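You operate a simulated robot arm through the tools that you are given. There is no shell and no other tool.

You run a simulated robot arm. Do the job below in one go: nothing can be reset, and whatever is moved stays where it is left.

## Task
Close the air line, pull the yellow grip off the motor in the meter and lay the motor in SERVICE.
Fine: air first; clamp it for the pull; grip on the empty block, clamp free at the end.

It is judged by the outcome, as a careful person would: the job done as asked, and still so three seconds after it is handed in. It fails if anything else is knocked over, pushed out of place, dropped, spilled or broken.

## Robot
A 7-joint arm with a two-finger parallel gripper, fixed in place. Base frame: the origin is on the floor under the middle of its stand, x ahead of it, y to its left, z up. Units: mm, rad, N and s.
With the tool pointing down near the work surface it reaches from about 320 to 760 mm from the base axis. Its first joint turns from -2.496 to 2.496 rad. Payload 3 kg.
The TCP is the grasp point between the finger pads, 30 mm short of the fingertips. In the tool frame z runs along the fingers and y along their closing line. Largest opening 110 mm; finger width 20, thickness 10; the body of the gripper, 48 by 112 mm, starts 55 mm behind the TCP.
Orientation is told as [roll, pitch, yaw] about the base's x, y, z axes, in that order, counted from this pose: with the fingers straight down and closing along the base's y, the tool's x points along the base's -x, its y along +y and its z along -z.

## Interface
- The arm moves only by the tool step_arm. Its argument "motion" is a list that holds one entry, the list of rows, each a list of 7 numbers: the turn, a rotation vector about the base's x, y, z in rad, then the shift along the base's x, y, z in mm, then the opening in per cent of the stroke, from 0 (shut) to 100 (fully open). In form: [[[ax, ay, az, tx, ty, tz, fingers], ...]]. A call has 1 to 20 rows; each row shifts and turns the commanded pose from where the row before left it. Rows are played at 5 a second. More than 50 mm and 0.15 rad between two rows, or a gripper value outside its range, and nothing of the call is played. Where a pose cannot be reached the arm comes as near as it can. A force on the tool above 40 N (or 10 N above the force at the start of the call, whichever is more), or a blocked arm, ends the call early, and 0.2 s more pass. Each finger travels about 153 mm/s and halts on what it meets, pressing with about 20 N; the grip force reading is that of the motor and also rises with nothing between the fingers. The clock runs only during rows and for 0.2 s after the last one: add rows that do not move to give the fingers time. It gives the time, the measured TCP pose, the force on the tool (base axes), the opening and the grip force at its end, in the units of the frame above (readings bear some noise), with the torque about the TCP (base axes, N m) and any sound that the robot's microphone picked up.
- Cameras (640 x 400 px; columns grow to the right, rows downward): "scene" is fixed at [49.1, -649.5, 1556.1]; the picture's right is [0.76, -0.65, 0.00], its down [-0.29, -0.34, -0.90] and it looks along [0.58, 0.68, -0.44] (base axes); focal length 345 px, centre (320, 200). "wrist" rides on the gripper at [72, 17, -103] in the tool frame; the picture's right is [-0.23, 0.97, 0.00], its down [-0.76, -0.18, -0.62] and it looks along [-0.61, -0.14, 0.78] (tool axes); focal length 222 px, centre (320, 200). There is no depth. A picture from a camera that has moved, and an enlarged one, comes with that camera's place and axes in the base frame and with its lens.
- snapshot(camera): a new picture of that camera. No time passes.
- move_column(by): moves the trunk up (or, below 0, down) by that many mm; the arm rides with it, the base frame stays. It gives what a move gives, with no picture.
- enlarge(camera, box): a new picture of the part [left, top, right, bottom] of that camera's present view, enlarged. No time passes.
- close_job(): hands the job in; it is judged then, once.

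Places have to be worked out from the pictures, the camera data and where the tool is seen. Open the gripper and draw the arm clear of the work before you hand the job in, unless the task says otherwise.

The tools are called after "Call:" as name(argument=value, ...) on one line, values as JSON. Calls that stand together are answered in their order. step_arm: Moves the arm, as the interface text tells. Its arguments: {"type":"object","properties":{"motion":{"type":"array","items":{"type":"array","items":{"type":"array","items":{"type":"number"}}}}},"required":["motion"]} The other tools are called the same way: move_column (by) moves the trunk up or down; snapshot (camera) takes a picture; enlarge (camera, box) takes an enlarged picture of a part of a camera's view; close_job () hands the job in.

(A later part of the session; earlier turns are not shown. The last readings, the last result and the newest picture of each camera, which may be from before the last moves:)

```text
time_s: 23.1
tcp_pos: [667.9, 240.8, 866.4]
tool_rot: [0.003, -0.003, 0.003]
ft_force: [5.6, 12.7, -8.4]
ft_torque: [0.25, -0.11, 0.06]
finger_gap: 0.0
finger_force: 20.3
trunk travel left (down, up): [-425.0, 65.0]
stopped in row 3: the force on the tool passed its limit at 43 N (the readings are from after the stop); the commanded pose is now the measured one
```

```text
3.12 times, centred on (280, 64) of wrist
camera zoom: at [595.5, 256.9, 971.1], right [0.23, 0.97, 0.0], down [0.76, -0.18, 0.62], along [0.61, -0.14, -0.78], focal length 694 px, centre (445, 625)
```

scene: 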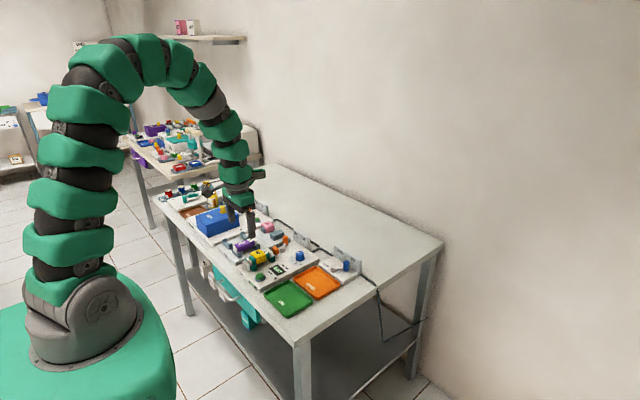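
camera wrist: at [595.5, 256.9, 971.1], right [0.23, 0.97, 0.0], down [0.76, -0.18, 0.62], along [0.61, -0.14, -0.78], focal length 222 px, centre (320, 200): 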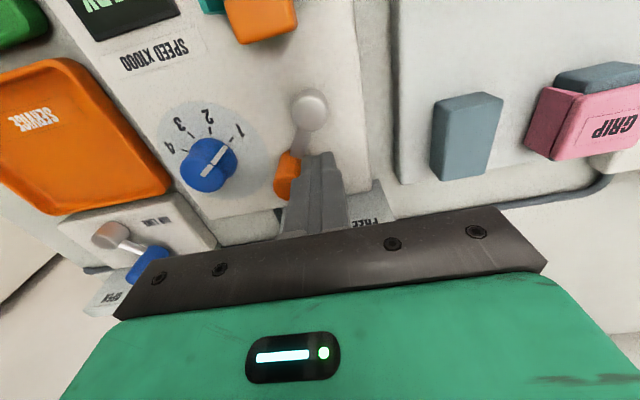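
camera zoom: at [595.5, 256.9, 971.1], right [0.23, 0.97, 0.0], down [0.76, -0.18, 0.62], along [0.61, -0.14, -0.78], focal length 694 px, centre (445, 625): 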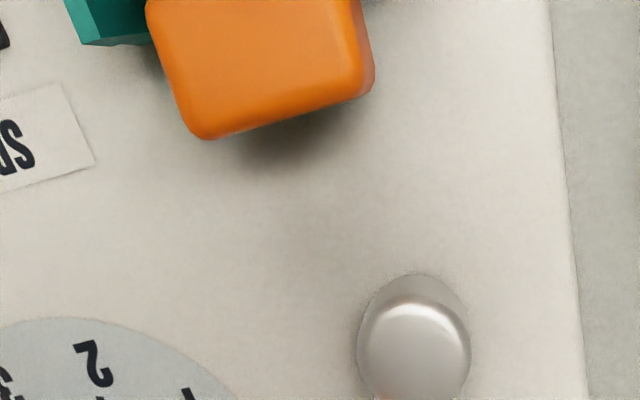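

The orange jaw is pressed against the motor's white end cap. I'll back the fingers off the lever, lift clear, and check that the lever stays at CLAMP.

Call:
step_arm(motion=[[[0, 0, 0, 0, 6, 0, 0], [0, 0, 0, 0, 6, 0, 0], [0, 0, 0, 0, 0, 25, 0], [0, 0, 0, 0, 0, 40, 0], [0, 0, 0, -25, 5, 30, 0], [0, 0, 0, -35, 5, 0, 50], [0, 0, 0, -35, 5, 0, 100], [0, 0, 0, 0, 0, 0, 100]]])

Call:
snapshot(camera="wrist")

Call:
enlarge(camera="wrist", box=[200, 0, 400, 160])

Call:
enlarge(camera="scene", box=[250, 220, 320, 270])

```text
time_s: 24.9
tcp_pos: [572.7, 265.2, 964.5]
tool_rot: [0.006, -0.003, 0.001]
ft_force: [-0.2, -0.2, 0.7]
ft_torque: [-0.01, 0.02, -0.01]
finger_gap: 110.0
finger_force: 0.1
trunk travel left (down, up): [-425.0, 65.0]
```

```text
taken
camera wrist: at [500.0, 281.0, 1068.0], right [0.23, 0.97, 0.01], down [0.76, -0.18, 0.62], along [0.61, -0.14, -0.78], focal length 222 px, centre (320, 200)
```

wrist: 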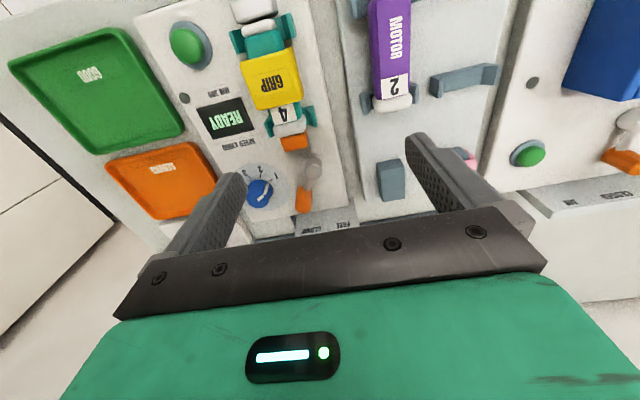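

```text
2.50 times, centred on (300, 80) of wrist
camera zoom: at [500.0, 281.0, 1068.0], right [0.23, 0.97, 0.01], down [0.76, -0.18, 0.62], along [0.61, -0.14, -0.78], focal length 555 px, centre (370, 500)
```

zoom: 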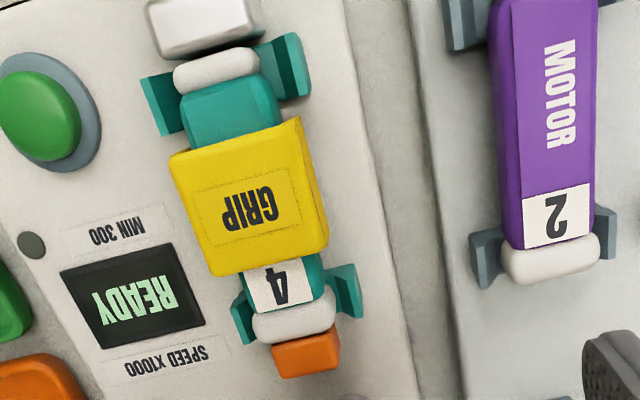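

```text
8.00 times, centred on (285, 245) of scene
camera zoom: at [49.1, -649.5, 1556.1], right [0.76, -0.65, 0.0], down [-0.29, -0.34, -0.9], along [0.58, 0.68, -0.44], focal length 2761 px, centre (600, -160)
```

zoom: 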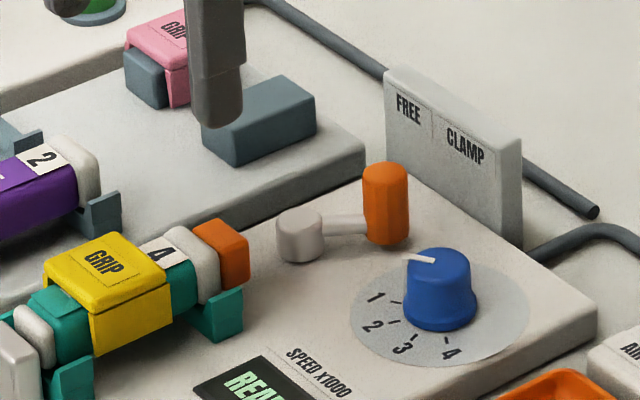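

The lever stayed near the CLAMP side and the jaw touches the motor. I'll zoom on the lever in this view to measure its angle precisely.

Call:
enlarge(camera="wrist", box=[250, 120, 370, 240])

Call:
enlarge(camera="wrist", box=[230, 0, 330, 80])

Call:
enlarge(camera="wrist", box=[230, 70, 330, 150])

```text
3.33 times, centred on (310, 180) of wrist
camera zoom: at [500.0, 281.0, 1068.0], right [0.23, 0.97, 0.01], down [0.76, -0.18, 0.62], along [0.61, -0.14, -0.78], focal length 740 px, centre (353, 267)
```

zoom: 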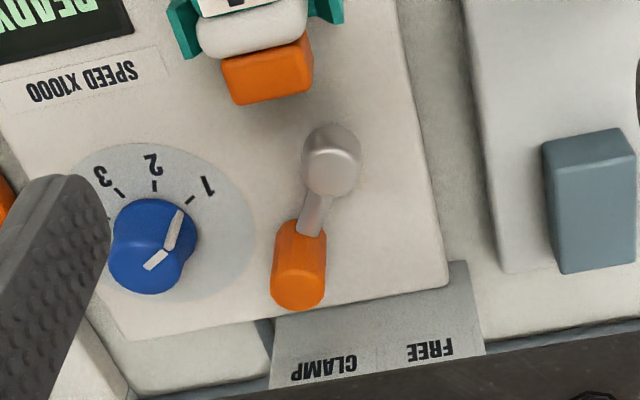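

```text
5.00 times, centred on (280, 40) of wrist
camera zoom: at [500.0, 281.0, 1068.0], right [0.23, 0.97, 0.01], down [0.76, -0.18, 0.62], along [0.61, -0.14, -0.78], focal length 1111 px, centre (520, 1000)
```

zoom: 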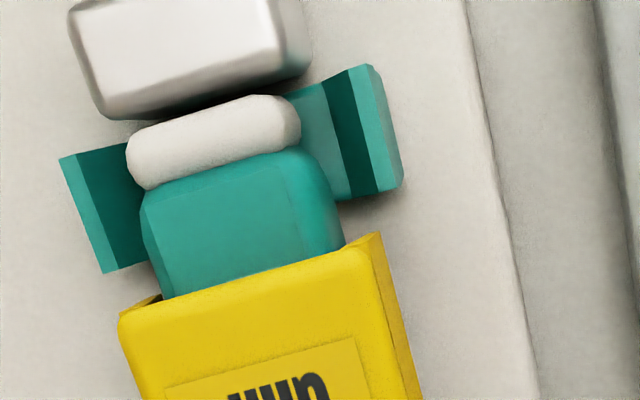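

```text
5.00 times, centred on (280, 110) of wrist
camera zoom: at [500.0, 281.0, 1068.0], right [0.23, 0.97, 0.01], down [0.76, -0.18, 0.62], along [0.61, -0.14, -0.78], focal length 1111 px, centre (520, 650)
```

zoom: 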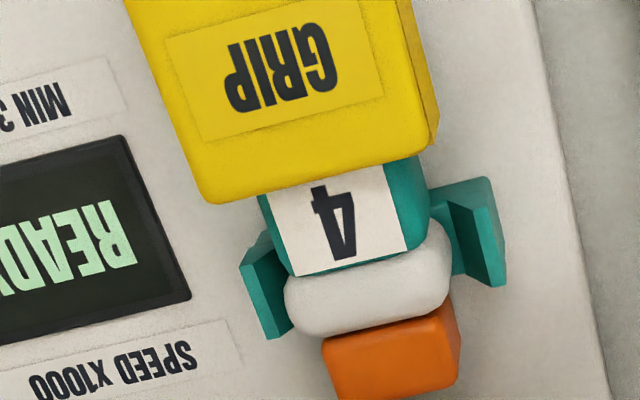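

The lever is near -33° and the jaw is seated against the motor cap, so it's clamped. The grip top spans about x 510–550, y 213–254, z≈859, with its long axis along x. I'll move above it with the fingers open along y and take a check picture.

Call:
step_arm(motion=[[[-0.006, 0.003, 0, -21, -15.5, -15, 100], [0, 0, 0, -21, -15.5, -15, 80], [0, 0, 0, 0, 0, -18, 64], [0, 0, 0, 0, 0, 0, 64]]])

Call:
snapshot(camera="wrist")

Call:
enlarge(camera="wrist", box=[220, 80, 420, 240])

Call:
enlarge(camera="scene", box=[230, 220, 310, 284])

```text
time_s: 25.9
tcp_pos: [531.1, 234.2, 915.0]
tool_rot: [-0.002, 0.0, 0.0]
ft_force: [0.0, 1.1, -0.2]
ft_torque: [0.01, 0.01, 0.0]
finger_gap: 70.3
finger_force: 0.1
trunk travel left (down, up): [-425.0, 65.0]
```

```text
taken
camera wrist: at [458.9, 249.7, 1019.9], right [0.23, 0.97, 0.0], down [0.76, -0.18, 0.62], along [0.61, -0.14, -0.78], focal length 222 px, centre (320, 200)
```

wrist: 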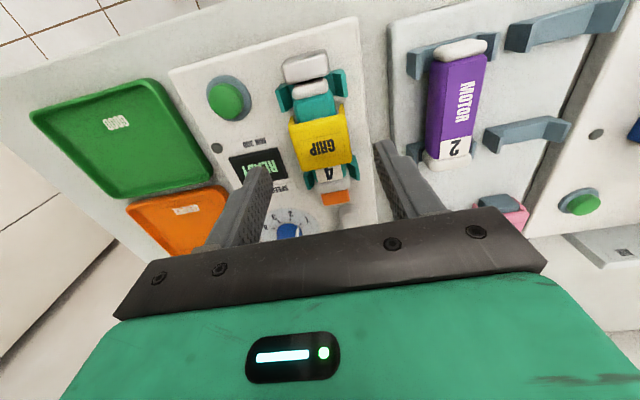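

```text
2.50 times, centred on (320, 160) of wrist
camera zoom: at [458.9, 249.7, 1019.9], right [0.23, 0.97, 0.0], down [0.76, -0.18, 0.62], along [0.61, -0.14, -0.78], focal length 555 px, centre (320, 300)
```

zoom: 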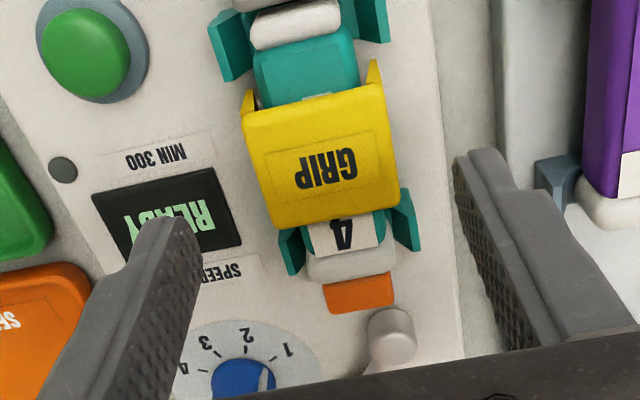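

```text
6.25 times, centred on (270, 252) of scene
camera zoom: at [49.1, -649.5, 1556.1], right [0.76, -0.65, 0.0], down [-0.29, -0.34, -0.9], along [0.58, 0.68, -0.44], focal length 2157 px, centre (632, -125)
```

zoom: 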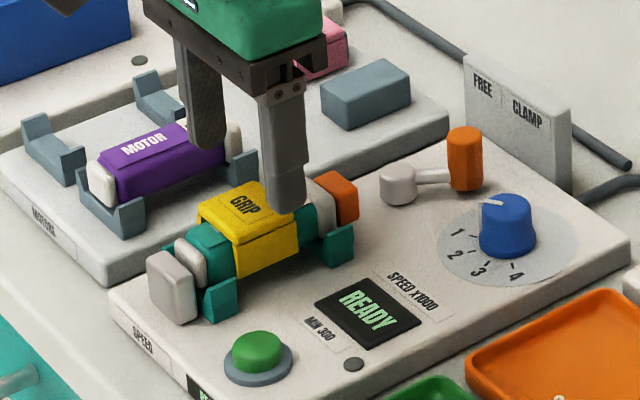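

The grip is centred near (529, 235), top ~864, about 39 mm wide, and the fingers straddle it with ~15 mm to spare each side. I'll lower to tip height ~838, above the meter base (~825), and close on the grip.

Call:
step_arm(motion=[[[0.002, 0, 0, -1.5, 0.5, -16, 64], [0, 0, 0, 0, 0, -16, 64], [0, 0, 0, 0, 0, -15, 64], [0, 0, 0, 0, 0, 0, 64], [0, 0, 0, 0, 0, 0, 45], [0, 0, 0, 0, 0, 0, 25], [0, 0, 0, 0, 0, 0, 25]]])

Call:
enlarge(camera="wrist", box=[220, 80, 420, 240])

Call:
enlarge(camera="scene", box=[230, 220, 310, 284])

```text
time_s: 27.5
tcp_pos: [527.1, 235.0, 867.9]
tool_rot: [0.001, 0.0, 0.0]
ft_force: [-1.2, 1.9, -0.4]
ft_torque: [0.06, 0.02, 0.0]
finger_gap: 40.8
finger_force: 19.4
trunk travel left (down, up): [-425.0, 65.0]
```

```text
2.50 times, centred on (320, 160) of wrist
camera zoom: at [456.2, 251.1, 972.2], right [0.23, 0.97, 0.0], down [0.76, -0.18, 0.62], along [0.61, -0.14, -0.78], focal length 555 px, centre (320, 300)
```

zoom: 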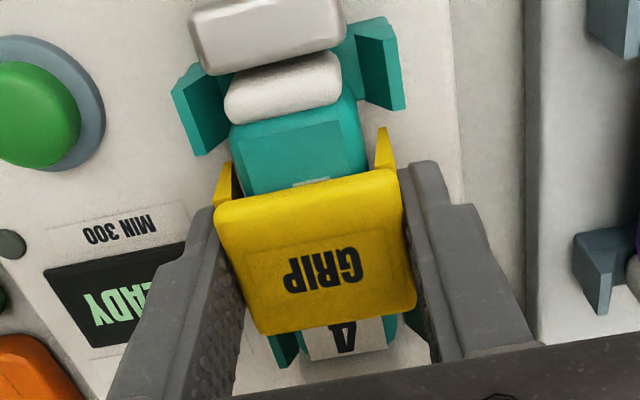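

```text
6.25 times, centred on (270, 252) of scene
camera zoom: at [49.1, -649.5, 1556.1], right [0.76, -0.65, 0.0], down [-0.29, -0.34, -0.9], along [0.58, 0.68, -0.44], focal length 2157 px, centre (632, -125)
```

zoom: 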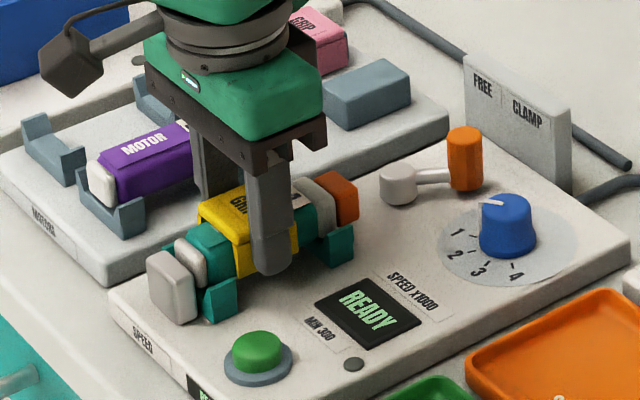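

The grip is held (gap 40.8 mm) and the fingers straddle it evenly. I'll now pull straight up slowly while watching the force and the motor.

Call:
step_arm(motion=[[[0, 0, 0, 0, 0, 0, 10], [0, 0, 0, 0, 0, 0, 10], [0, 0, 0, 0, 0, 1.5, 10], [0, 0, 0, 0, 0, 1.5, 10], [0, 0, 0, 0, 0, 1.5, 10], [0, 0, 0, 0, 0, 1.5, 10], [0, 0, 0, 0, 0, 0, 10]]])

Call:
enlarge(camera="wrist", box=[220, 80, 420, 240])

Call:
enlarge(camera="scene", box=[240, 230, 300, 278])

```text
time_s: 29.1
tcp_pos: [528.5, 235.9, 873.4]
tool_rot: [0.0, 0.0, 0.001]
ft_force: [-0.2, -0.6, -0.8]
ft_torque: [0.0, 0.02, -0.04]
finger_gap: 41.3
finger_force: 20.2
trunk travel left (down, up): [-425.0, 65.0]
```

```text
2.50 times, centred on (320, 160) of wrist
camera zoom: at [456.9, 251.5, 977.8], right [0.23, 0.97, 0.0], down [0.76, -0.18, 0.62], along [0.61, -0.14, -0.78], focal length 555 px, centre (320, 300)
```

zoom: 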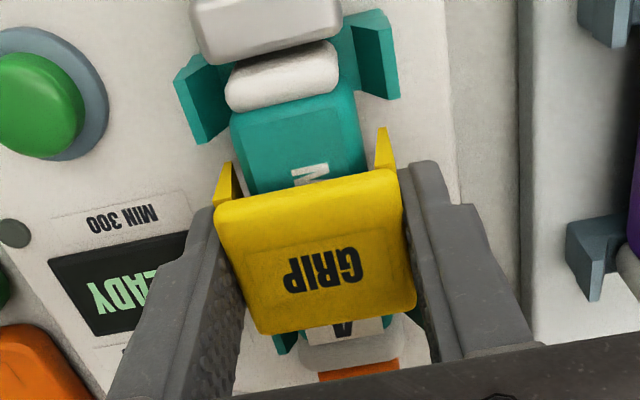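

```text
8.33 times, centred on (270, 254) of scene
camera zoom: at [49.1, -649.5, 1556.1], right [0.76, -0.65, 0.0], down [-0.29, -0.34, -0.9], along [0.58, 0.68, -0.44], focal length 2876 px, centre (737, -250)
```

zoom: 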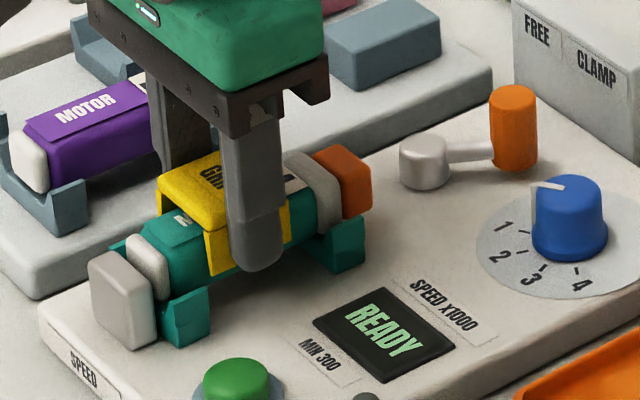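

The grip stays fixed in the fingers while more of the motor label shows beneath it, so it is coming off and the motor has stayed in its cradle. I'll keep pulling up slowly.

Call:
step_arm(motion=[[[0, 0, 0, 0, 0, 3, 10], [0, 0, 0, 0, 0, 3, 10], [0, 0, 0, 0, 0, 3, 10], [0, 0, 0, 0, 0, 4, 10], [0, 0, 0, 0, 0, 5, 10], [0, 0, 0, 0, 0, 0, 10]]])

Call:
enlarge(camera="wrist", box=[220, 80, 420, 240])

Call:
enlarge(camera="scene", box=[240, 230, 300, 278])

```text
time_s: 30.5
tcp_pos: [528.6, 235.3, 892.6]
tool_rot: [0.0, -0.001, -0.002]
ft_force: [-0.4, 0.6, 0.0]
ft_torque: [-0.01, -0.01, 0.03]
finger_gap: 41.4
finger_force: 20.5
trunk travel left (down, up): [-425.0, 65.0]
```

```text
2.50 times, centred on (320, 160) of wrist
camera zoom: at [457.3, 250.7, 995.9], right [0.23, 0.97, 0.0], down [0.76, -0.18, 0.62], along [0.61, -0.14, -0.78], focal length 555 px, centre (320, 300)
```

zoom: 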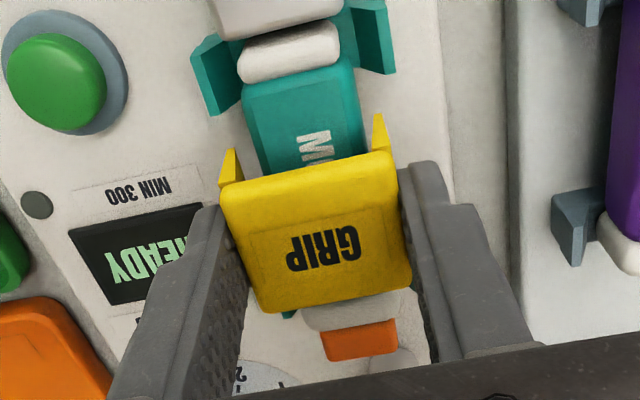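

```text
8.33 times, centred on (270, 254) of scene
camera zoom: at [49.1, -649.5, 1556.1], right [0.76, -0.65, 0.0], down [-0.29, -0.34, -0.9], along [0.58, 0.68, -0.44], focal length 2876 px, centre (737, -250)
```

zoom: 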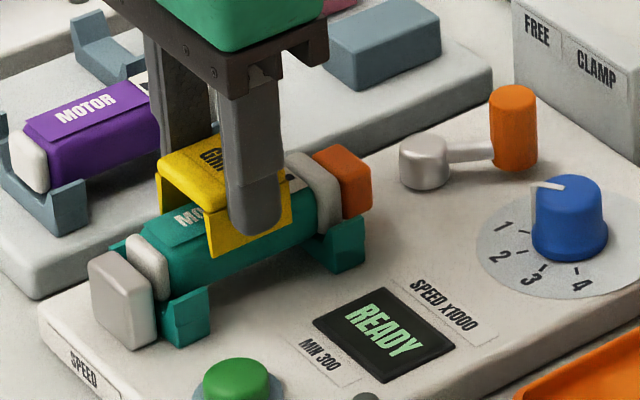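

The motor stays put, but the grip has slid a few millimetres down in the fingers, so the retention is noticeable. Before pulling more, I'll lift just 4 mm and compare to see if it still slips.

Call:
step_arm(motion=[[[0, 0, 0, 0, 0, 0, 0], [0, 0, 0, 0, 0, 2, 0], [0, 0, 0, 0, 0, 2, 0], [0, 0, 0, 0, 0, 0, 0]]])

Call:
enlarge(camera="wrist", box=[220, 80, 420, 240])

Call:
enlarge(camera="scene", box=[240, 230, 300, 278])

```text
time_s: 31.5
tcp_pos: [528.7, 234.9, 895.5]
tool_rot: [-0.001, 0.0, 0.001]
ft_force: [-0.3, 0.0, 0.5]
ft_torque: [-0.01, 0.01, 0.0]
finger_gap: 41.1
finger_force: 20.1
trunk travel left (down, up): [-425.0, 65.0]
```

```text
2.50 times, centred on (320, 160) of wrist
camera zoom: at [457.0, 250.7, 999.8], right [0.23, 0.97, 0.0], down [0.76, -0.18, 0.62], along [0.61, -0.14, -0.78], focal length 555 px, centre (320, 300)
```

zoom: 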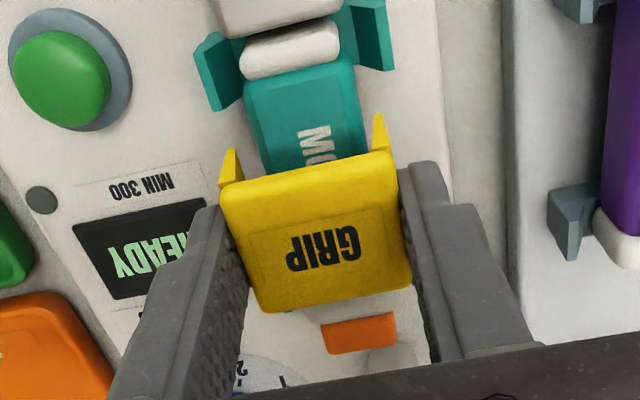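

```text
8.33 times, centred on (270, 254) of scene
camera zoom: at [49.1, -649.5, 1556.1], right [0.76, -0.65, 0.0], down [-0.29, -0.34, -0.9], along [0.58, 0.68, -0.44], focal length 2876 px, centre (737, -250)
```

zoom: 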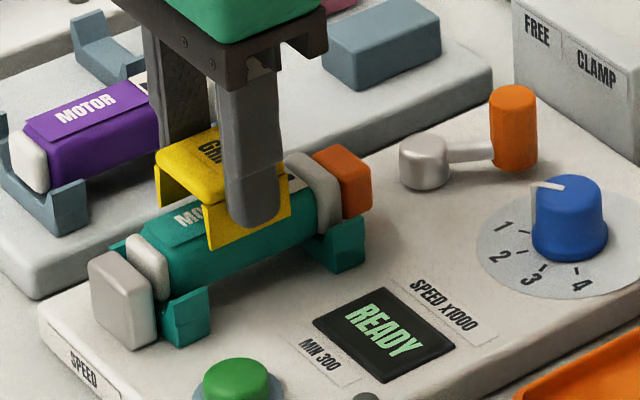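

No further slip: the grip now rises with the fingers. I'll keep lifting in gentle steps until the walls clear the motor.

Call:
step_arm(motion=[[[0, 0, 0, 0, 0, 3, 0], [0, 0, 0, 0, 0, 4, 0], [0, 0, 0, 0, 0, 4, 0], [0, 0, 0, 0, 0, 4, 0], [0, 0, 0, 0, 0, 5, 0], [0, 0, 0, 0, 0, 5, 0], [0, 0, 0, 0, 0, 0, 0]]])

Call:
enlarge(camera="wrist", box=[220, 80, 420, 240])

Call:
enlarge(camera="scene", box=[240, 220, 310, 276])

```text
time_s: 33.1
tcp_pos: [528.6, 234.8, 922.3]
tool_rot: [0.001, 0.0, 0.0]
ft_force: [0.3, 0.1, -1.1]
ft_torque: [-0.01, 0.0, 0.03]
finger_gap: 41.2
finger_force: 19.5
trunk travel left (down, up): [-425.0, 65.0]
```

```text
2.50 times, centred on (320, 160) of wrist
camera zoom: at [457.7, 251.1, 1025.7], right [0.23, 0.97, 0.0], down [0.76, -0.18, 0.62], along [0.61, -0.14, -0.78], focal length 555 px, centre (320, 300)
```

zoom: 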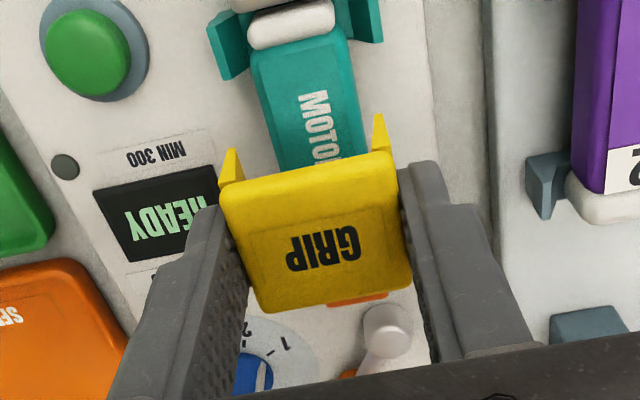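

```text
7.14 times, centred on (275, 248) of scene
camera zoom: at [49.1, -649.5, 1556.1], right [0.76, -0.65, 0.0], down [-0.29, -0.34, -0.9], along [0.58, 0.68, -0.44], focal length 2465 px, centre (641, -143)
```

zoom: 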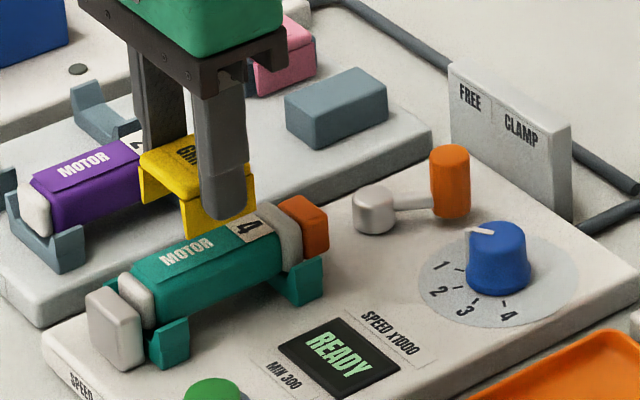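

The grip is off and held about 13 mm below the TCP, with its centre within ~1 mm of the tool axis. The motor is still seated and clamped. I estimate the empty block at centre (678, 335), about 50×30 mm, top ~836. I'll lift and carry the grip to a stand-off above and before it for a better look.

Call:
step_arm(motion=[[[0, 0, 0, 0, 0, 15, 0], [0, 0, 0, 0, 0, 20, 0], [0, 0, 0, 18, 16, 5, 0], [0, 0, 0, 22, 18, 0, 0], [0, 0, 0, 22, 18, 0, 0], [0, 0, 0, 22, 18, 0, 0], [0, 0, 0, 20, 18, 0, 0], [0, 0, 0, 12, 12, 0, 0], [0, 0, 0, 0, 0, 0, 0]]])

Call:
snapshot(camera="wrist")

Call:
enlarge(camera="wrist", box=[220, 80, 420, 240])

Call:
enlarge(camera="scene", box=[240, 210, 310, 266])

```text
time_s: 35.1
tcp_pos: [645.3, 337.1, 960.9]
tool_rot: [0.0, 0.0, 0.0]
ft_force: [-0.4, 0.6, -0.5]
ft_torque: [-0.05, 0.0, 0.0]
finger_gap: 41.1
finger_force: 20.1
trunk travel left (down, up): [-425.0, 65.0]
```

```text
taken
camera wrist: at [574.6, 353.0, 1064.8], right [0.23, 0.97, 0.0], down [0.76, -0.18, 0.62], along [0.61, -0.14, -0.78], focal length 222 px, centre (320, 200)
```

wrist: 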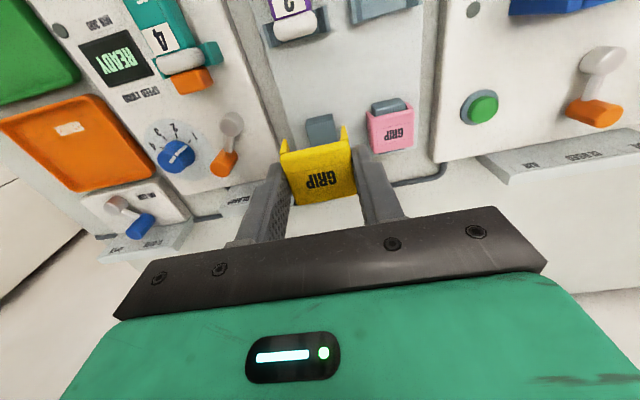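

```text
2.50 times, centred on (320, 160) of wrist
camera zoom: at [574.6, 353.0, 1064.8], right [0.23, 0.97, 0.0], down [0.76, -0.18, 0.62], along [0.61, -0.14, -0.78], focal length 555 px, centre (320, 300)
```

zoom: 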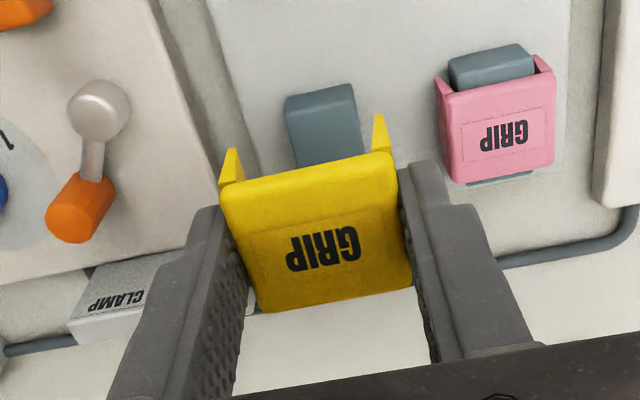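

```text
7.14 times, centred on (275, 238) of scene
camera zoom: at [49.1, -649.5, 1556.1], right [0.76, -0.65, 0.0], down [-0.29, -0.34, -0.9], along [0.58, 0.68, -0.44], focal length 2465 px, centre (641, -71)
```

zoom: 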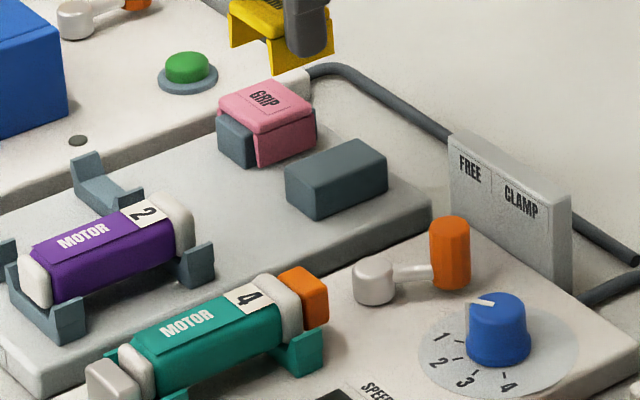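

The block's near-top edge gives block y≈321–350 (centre 335.6), top ~838, and stand surface ~811. I'll move the grip over the block centre and lower until the walls are just above the block top, then check alignment.

Call:
step_arm(motion=[[[0, 0, 0, 16, 0, 0, 0], [0, 0, 0, 15.5, 0, 0, 0], [0, 0, 0, 0, 0, -25, 0], [0, 0, 0, 0, 0, -25, 0], [0, 0, 0, 0, 0, -22, 0], [0, 0, 0, 0, 0, 0, 0]]])

Call:
enlarge(camera="wrist", box=[220, 60, 420, 220])

Call:
enlarge(camera="scene", box=[255, 205, 305, 245])

```text
time_s: 36.5
tcp_pos: [679.0, 335.3, 892.3]
tool_rot: [0.002, -0.002, 0.0]
ft_force: [-0.2, 0.2, -0.1]
ft_torque: [-0.02, -0.01, -0.03]
finger_gap: 41.1
finger_force: 20.2
trunk travel left (down, up): [-425.0, 65.0]
```

```text
2.50 times, centred on (320, 140) of wrist
camera zoom: at [606.9, 352.0, 995.2], right [0.23, 0.97, 0.0], down [0.76, -0.18, 0.62], along [0.61, -0.14, -0.78], focal length 555 px, centre (320, 350)
```

zoom: 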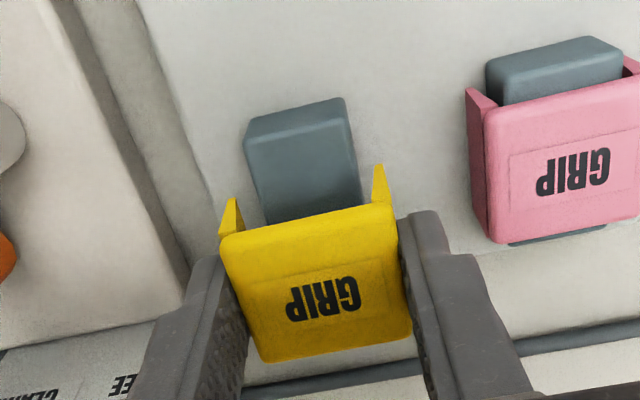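

```text
10.00 times, centred on (280, 225) of scene
camera zoom: at [49.1, -649.5, 1556.1], right [0.76, -0.65, 0.0], down [-0.29, -0.34, -0.9], along [0.58, 0.68, -0.44], focal length 3451 px, centre (720, -50)
```

zoom: 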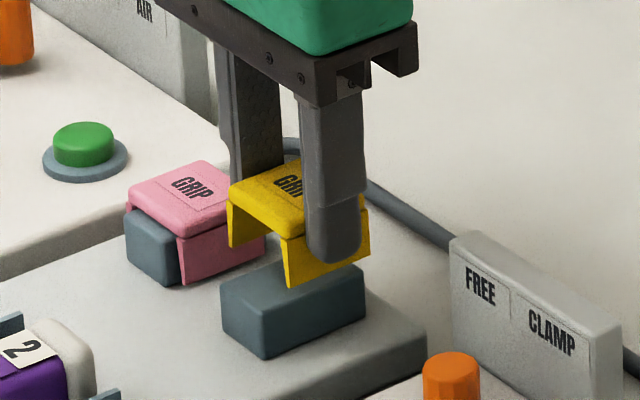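

In this view the block spans y≈320.9–349.4 and the grip walls y≈315–355, so both are centred at ~335. I'll lower slowly so the walls just start to straddle the block, then check the force.

Call:
step_arm(motion=[[[0, 0, 0, 0, 0, -5, 0], [0, 0, 0, 0, 0, -5, 0], [0, 0, 0, 0, 0, -3, 0], [0, 0, 0, 0, 0, -3, 0], [0, 0, 0, 0, 0, -3, 0], [0, 0, 0, 0, 0, -3, 0], [0, 0, 0, 0, 0, 0, 0]]])

Call:
enlarge(camera="wrist", box=[220, 60, 420, 220])

Call:
enlarge(camera="scene", box=[255, 205, 305, 245])

```text
time_s: 38.1
tcp_pos: [678.8, 336.1, 867.8]
tool_rot: [0.001, 0.0, 0.001]
ft_force: [-0.4, 0.7, 0.2]
ft_torque: [-0.01, 0.03, -0.03]
finger_gap: 41.0
finger_force: 19.8
trunk travel left (down, up): [-425.0, 65.0]
```

```text
2.50 times, centred on (320, 140) of wrist
camera zoom: at [605.2, 351.5, 971.5], right [0.23, 0.97, 0.0], down [0.76, -0.18, 0.62], along [0.61, -0.14, -0.78], focal length 555 px, centre (320, 350)
```

zoom: 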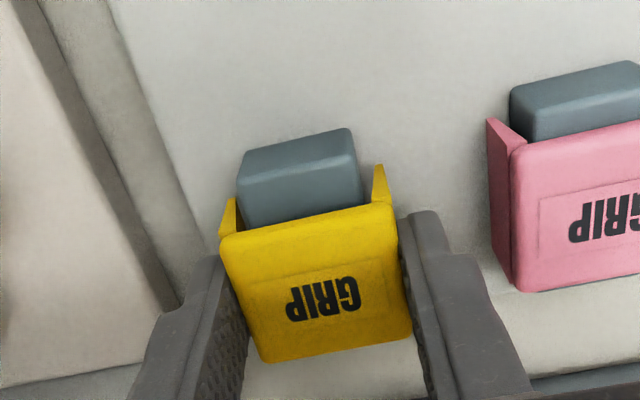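

```text
10.00 times, centred on (280, 225) of scene
camera zoom: at [49.1, -649.5, 1556.1], right [0.76, -0.65, 0.0], down [-0.29, -0.34, -0.9], along [0.58, 0.68, -0.44], focal length 3451 px, centre (720, -50)
```

zoom: 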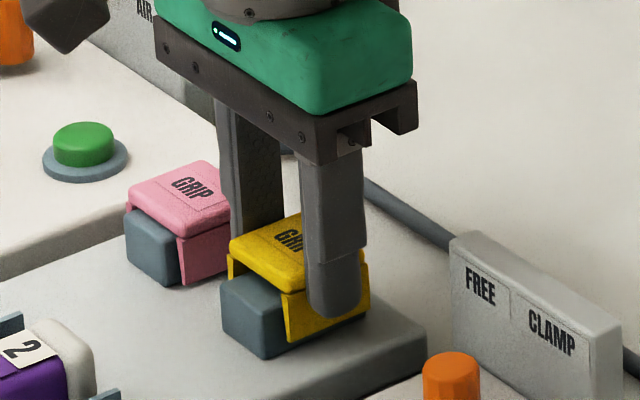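

The walls straddle the block with no contact force. I'll lower in small steps until the grip seats.

Call:
step_arm(motion=[[[0, 0, 0, 0, 0, -2, 0], [0, 0, 0, 0, 0, -2, 0], [0, 0, 0, 0, 0, -2, 0], [0, 0, 0, 0, 0, -2, 0], [0, 0, 0, 0, 0, 0, 0]]])

Call:
enlarge(camera="wrist", box=[220, 60, 420, 220])

Call:
enlarge(camera="scene", box=[255, 205, 305, 245])

```text
time_s: 39.3
tcp_pos: [676.5, 336.0, 861.3]
tool_rot: [0.002, -0.003, 0.002]
ft_force: [0.3, 0.1, 23.8]
ft_torque: [0.05, 0.08, -0.08]
finger_gap: 40.8
finger_force: 20.2
trunk travel left (down, up): [-425.0, 65.0]
```

```text
2.50 times, centred on (320, 140) of wrist
camera zoom: at [604.4, 351.8, 965.2], right [0.23, 0.97, 0.0], down [0.76, -0.18, 0.63], along [0.61, -0.14, -0.78], focal length 555 px, centre (320, 350)
```

zoom: 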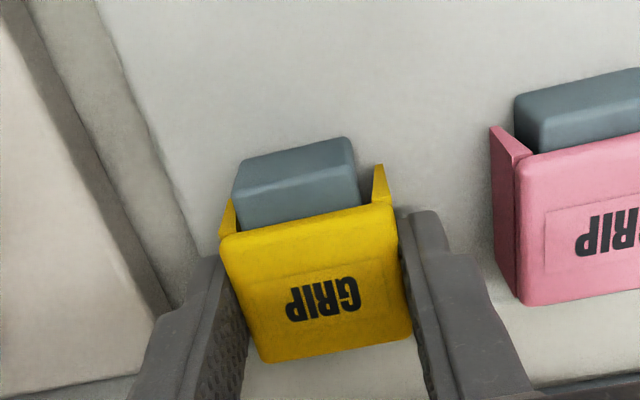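

```text
10.00 times, centred on (280, 225) of scene
camera zoom: at [49.1, -649.5, 1556.1], right [0.76, -0.65, 0.0], down [-0.29, -0.34, -0.9], along [0.58, 0.68, -0.44], focal length 3451 px, centre (720, -50)
```

zoom: 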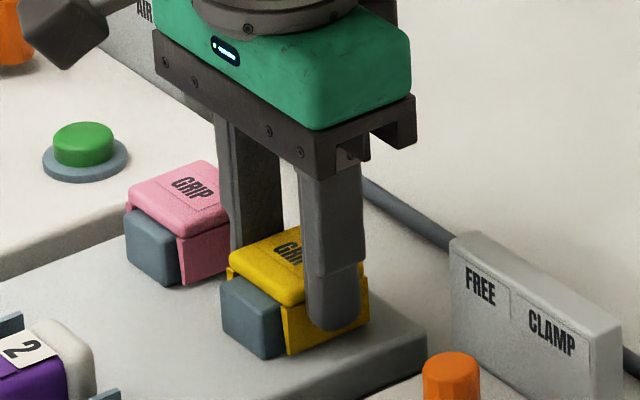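

Contact force is 24 N, and the yellow grip now sits on its block at the same height as the pink one beside it. It's seated, so I'll open just enough to release and rise straight up without touching its pink neighbour.

Call:
step_arm(motion=[[[0, 0, 0, 0, 0, 0.5, 20], [0, 0, 0, 0, 0, 0, 44], [0, 0, 0, 0, 0, 0, 47], [0, 0, 0, 0, 0, 0, 47], [0, 0, 0, 0, 0, 5, 47], [0, 0, 0, 0, 0, 10, 47], [0, 0, 0, 0, 0, 0, 47]]])

Call:
enlarge(camera="wrist", box=[220, 60, 420, 220])

Call:
enlarge(camera="scene", box=[255, 205, 305, 245])

```text
time_s: 40.9
tcp_pos: [675.8, 335.7, 873.7]
tool_rot: [-0.002, 0.0, -0.001]
ft_force: [0.1, 0.1, -0.7]
ft_torque: [-0.03, -0.02, 0.0]
finger_gap: 51.5
finger_force: 0.1
trunk travel left (down, up): [-425.0, 65.0]
```

```text
2.50 times, centred on (320, 140) of wrist
camera zoom: at [604.0, 351.1, 977.8], right [0.23, 0.97, 0.0], down [0.76, -0.18, 0.62], along [0.61, -0.14, -0.78], focal length 555 px, centre (320, 350)
```

zoom: 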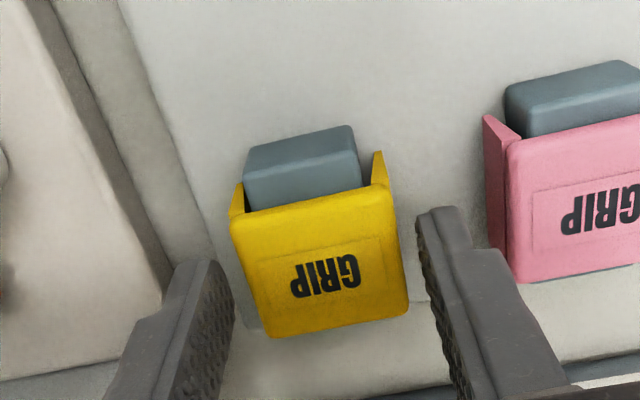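

```text
10.00 times, centred on (280, 225) of scene
camera zoom: at [49.1, -649.5, 1556.1], right [0.76, -0.65, 0.0], down [-0.29, -0.34, -0.9], along [0.58, 0.68, -0.44], focal length 3451 px, centre (720, -50)
```

zoom: 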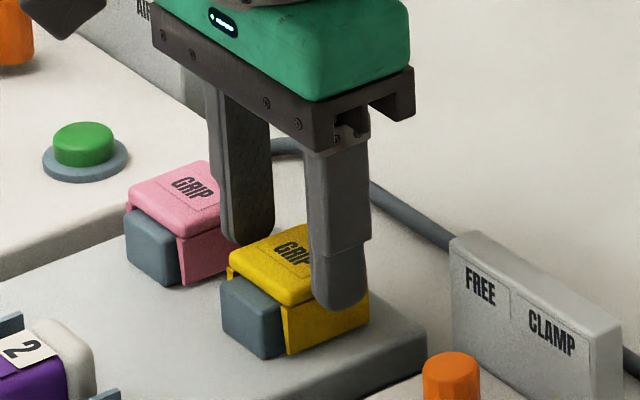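

The grip stays seated on its block and the fingers are clear. I'll rise, close the fingers, and move over to the -y side of the clamp lever, between knob and dial, to check clearance before lowering.

Call:
step_arm(motion=[[[0, 0, 0, 0, 0, 20, 47], [0, 0, 0, 0, 0, 40, 47], [0, 0, 0, 0, -25, 0, 30], [0, 0, 0, 0, -40, 0, 0], [0, 0, 0, 0, -40, 0, 0], [0, 0, 0, 0, -40, 0, 0], [0, 0, 0, 0, 0, -15, 0], [0, 0, 0, 0, 0, 0, 0]]])

Call:
snapshot(camera="wrist")

Call:
enlarge(camera="wrist", box=[240, 60, 440, 220])

Call:
enlarge(camera="scene", box=[260, 210, 330, 266])

```text
time_s: 42.7
tcp_pos: [675.4, 191.3, 920.6]
tool_rot: [-0.001, -0.001, 0.001]
ft_force: [0.2, -0.1, 0.1]
ft_torque: [0.01, 0.0, -0.01]
finger_gap: 0.0
finger_force: 20.0
trunk travel left (down, up): [-425.0, 65.0]
```

```text
taken
camera wrist: at [604.6, 207.5, 1025.4], right [0.23, 0.97, 0.0], down [0.76, -0.18, 0.62], along [0.61, -0.14, -0.78], focal length 222 px, centre (320, 200)
```

wrist: 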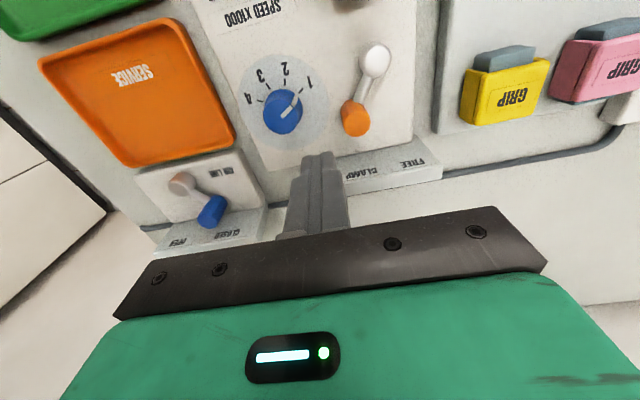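

```text
2.50 times, centred on (340, 140) of wrist
camera zoom: at [604.6, 207.5, 1025.4], right [0.23, 0.97, 0.0], down [0.76, -0.18, 0.62], along [0.61, -0.14, -0.78], focal length 555 px, centre (270, 350)
```

zoom: 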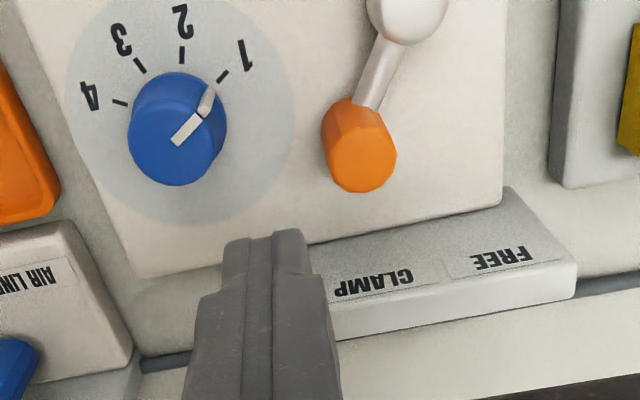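

```text
7.14 times, centred on (295, 238) of scene
camera zoom: at [49.1, -649.5, 1556.1], right [0.76, -0.65, 0.0], down [-0.29, -0.34, -0.9], along [0.58, 0.68, -0.44], focal length 2465 px, centre (499, -71)
```

zoom: 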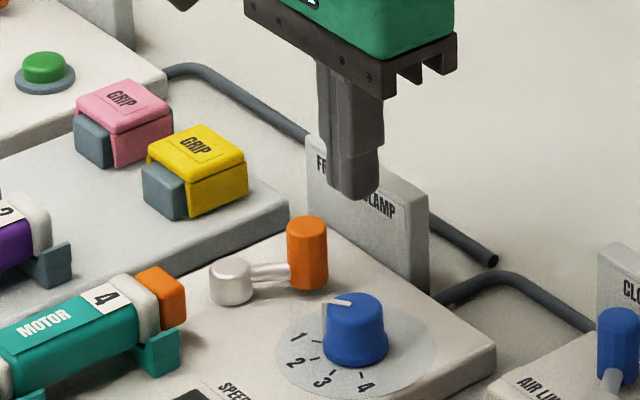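

From here the knob is near (672, 222) and the dial near (656, 164) with radius ~16. Shifting the closed fingers to (678, 195) leaves about 7 mm on each side. I'll lower there and start pushing in +y toward FREE.

Call:
step_arm(motion=[[[0, 0, 0, 2.5, 3.5, 0, 0], [0, 0, 0, 0, 0, -20, 0], [0, 0, 0, 0, 0, -20, 0], [0, 0, 0, 0, 0, -14, 0], [0, 0, 0, 0, 3, 0, 0], [0, 0, 0, 0, 3, 0, 0], [0, 0, 0, 0, 3, 0, 0], [0, 0, 0, 0, 3, 0, 0], [0, 0, 0, 0, 3, 0, 0], [0, 0, 0, 0, 0, 0, 0]]])

Call:
enlarge(camera="wrist", box=[220, 40, 420, 200])

Call:
enlarge(camera="scene", box=[250, 220, 320, 276])

```text
time_s: 44.9
tcp_pos: [681.0, 207.4, 864.3]
tool_rot: [0.0, -0.001, -0.002]
ft_force: [23.6, -18.8, 2.8]
ft_torque: [-0.31, -0.39, -0.02]
finger_gap: 0.0
finger_force: 19.4
trunk travel left (down, up): [-425.0, 65.0]
```

```text
2.50 times, centred on (320, 120) of wrist
camera zoom: at [609.4, 222.8, 969.0], right [0.23, 0.97, 0.0], down [0.76, -0.18, 0.62], along [0.61, -0.14, -0.78], focal length 555 px, centre (320, 400)
```

zoom: 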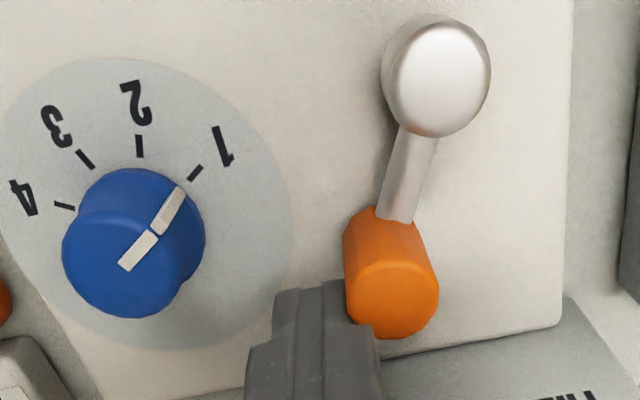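

```text
7.14 times, centred on (285, 248) of scene
camera zoom: at [49.1, -649.5, 1556.1], right [0.76, -0.65, 0.0], down [-0.29, -0.34, -0.9], along [0.58, 0.68, -0.44], focal length 2465 px, centre (570, -143)
```

zoom: 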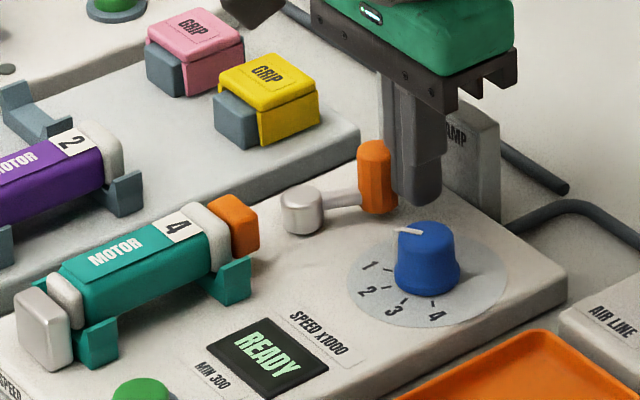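

The contact is at the finger's corner: the force is mostly +x, so the fingers sit too far in +x of the knob. I'll back off in -y, shift about 10 mm in -x, and push again squarely.

Call:
step_arm(motion=[[[0, 0, 0, 0, -4, 0, 0], [0, 0, 0, 0, -5, 0, 0], [0, 0, 0, -5, 0, 0, 0], [0, 0, 0, -6, 0, 0, 0], [0, 0, 0, 0, 3, 0, 0], [0, 0, 0, 0, 3, 0, 0], [0, 0, 0, 0, 3, 0, 0], [0, 0, 0, 0, 3, 0, 0], [0, 0, 0, 0, 0, 0, 0]]])

Call:
enlarge(camera="wrist", box=[220, 40, 420, 200])

Call:
enlarge(camera="scene", box=[250, 220, 320, 276])

```text
time_s: 46.9
tcp_pos: [667.2, 212.8, 865.9]
tool_rot: [0.001, 0.0, 0.001]
ft_force: [0.1, 0.2, 0.4]
ft_torque: [0.0, -0.02, -0.01]
finger_gap: 0.0
finger_force: 20.0
trunk travel left (down, up): [-425.0, 65.0]
```

```text
2.50 times, centred on (320, 120) of wrist
camera zoom: at [595.8, 227.8, 970.1], right [0.23, 0.97, 0.0], down [0.76, -0.18, 0.62], along [0.61, -0.14, -0.78], focal length 555 px, centre (320, 400)
```

zoom: 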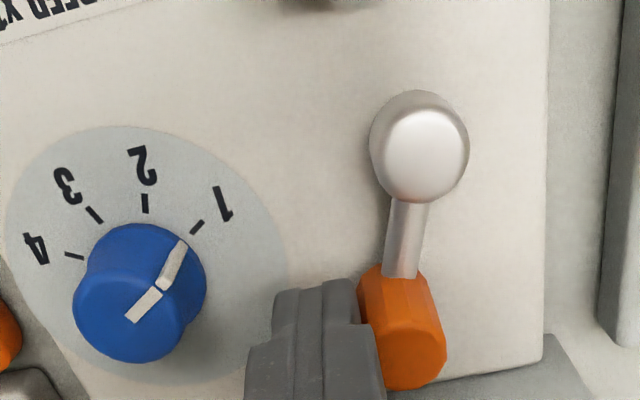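

```text
7.14 times, centred on (285, 248) of scene
camera zoom: at [49.1, -649.5, 1556.1], right [0.76, -0.65, 0.0], down [-0.29, -0.34, -0.9], along [0.58, 0.68, -0.44], focal length 2465 px, centre (570, -143)
```

zoom: 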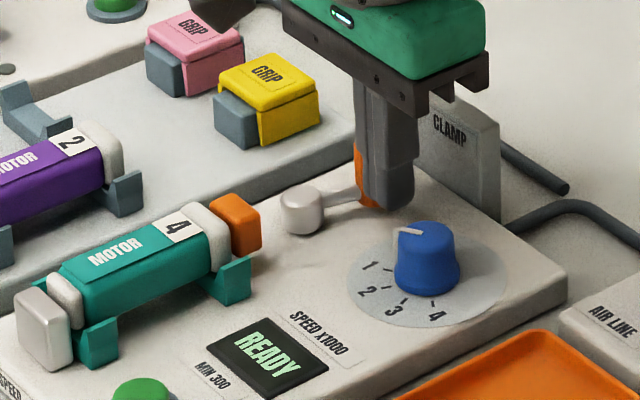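

Now contact is square and the lever is moving freely. I'll continue in +y, following the knob's arc with a slight x shift, toward FREE.

Call:
step_arm(motion=[[[0, 0, 0, 1, 4, 0, 0], [0, 0, 0, 1, 4, 0, 0], [0, 0, 0, 1, 4, 0, 0], [0, 0, 0, 0, 4, 0, 0], [0, 0, 0, 0, 4, 0, 0], [0, 0, 0, 0, 3, 0, 0], [0, 0, 0, 0, 0, 0, 0]]])

Call:
enlarge(camera="wrist", box=[220, 40, 420, 200])

Call:
enlarge(camera="scene", box=[250, 220, 320, 276])

```text
time_s: 48.5
tcp_pos: [671.5, 234.5, 866.8]
tool_rot: [0.0, 0.0, 0.001]
ft_force: [0.1, -0.7, -0.1]
ft_torque: [-0.03, 0.01, -0.02]
finger_gap: 0.0
finger_force: 19.9
trunk travel left (down, up): [-425.0, 65.0]
```

```text
2.50 times, centred on (320, 120) of wrist
camera zoom: at [599.0, 250.7, 970.4], right [0.23, 0.97, 0.0], down [0.76, -0.18, 0.62], along [0.61, -0.14, -0.78], focal length 555 px, centre (320, 400)
```

zoom: 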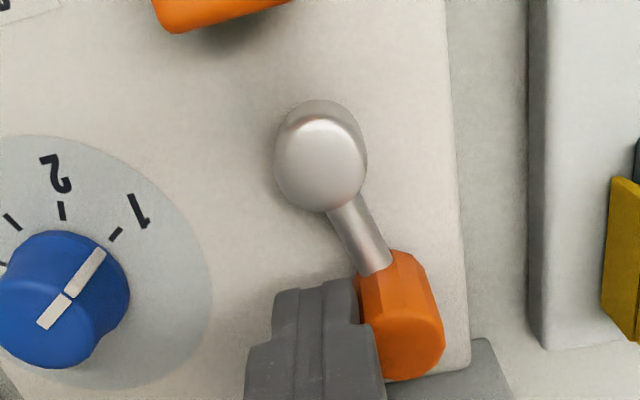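

```text
7.14 times, centred on (285, 248) of scene
camera zoom: at [49.1, -649.5, 1556.1], right [0.76, -0.65, 0.0], down [-0.29, -0.34, -0.9], along [0.58, 0.68, -0.44], focal length 2465 px, centre (570, -143)
```

zoom: 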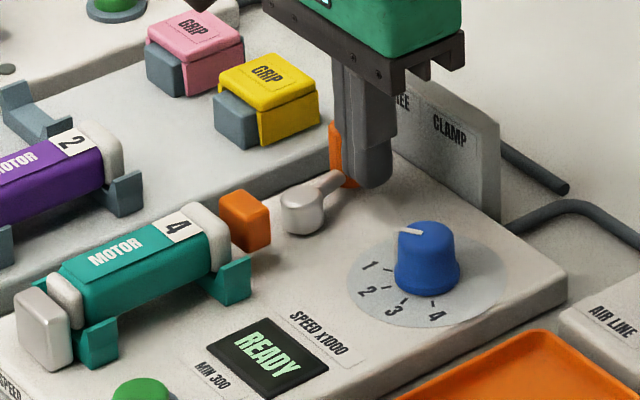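

The jaw is retreating from the motor and the lever has passed the middle. I'll push the remaining ~15 mm in small steps until it reaches the FREE stop.

Call:
step_arm(motion=[[[0, 0, 0, 0, 3, 0, 0], [0, 0, 0, -1, 3, 0, 0], [0, 0, 0, -1, 2, 0, 0], [0, 0, 0, -1, 2, 0, 0], [0, 0, 0, 0, 1.5, 0, 0], [0, 0, 0, 0, 1.5, 0, 0], [0, 0, 0, 0, 1, 0, 0], [0, 0, 0, 0, 0, 0, 0]]])

Call:
enlarge(camera="wrist", box=[220, 40, 420, 200])

Call:
enlarge(camera="scene", box=[250, 220, 320, 276])

```text
time_s: 50.3
tcp_pos: [669.5, 248.9, 866.6]
tool_rot: [0.0, 0.0, -0.002]
ft_force: [1.2, -7.5, 1.3]
ft_torque: [-0.2, -0.03, -0.01]
finger_gap: 0.0
finger_force: 19.8
trunk travel left (down, up): [-425.0, 65.0]
```

```text
2.50 times, centred on (320, 120) of wrist
camera zoom: at [596.8, 264.5, 970.1], right [0.23, 0.97, 0.0], down [0.76, -0.18, 0.62], along [0.61, -0.14, -0.78], focal length 555 px, centre (320, 400)
```

zoom: 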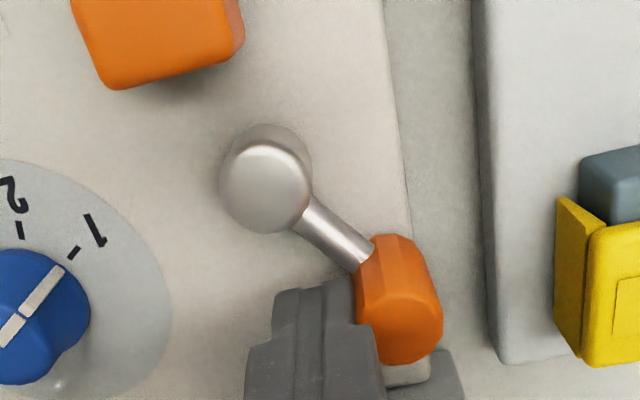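

```text
7.14 times, centred on (285, 248) of scene
camera zoom: at [49.1, -649.5, 1556.1], right [0.76, -0.65, 0.0], down [-0.29, -0.34, -0.9], along [0.58, 0.68, -0.44], focal length 2465 px, centre (570, -143)
```

zoom: 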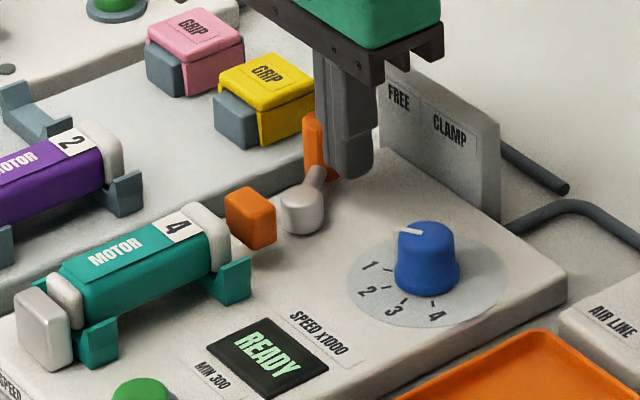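

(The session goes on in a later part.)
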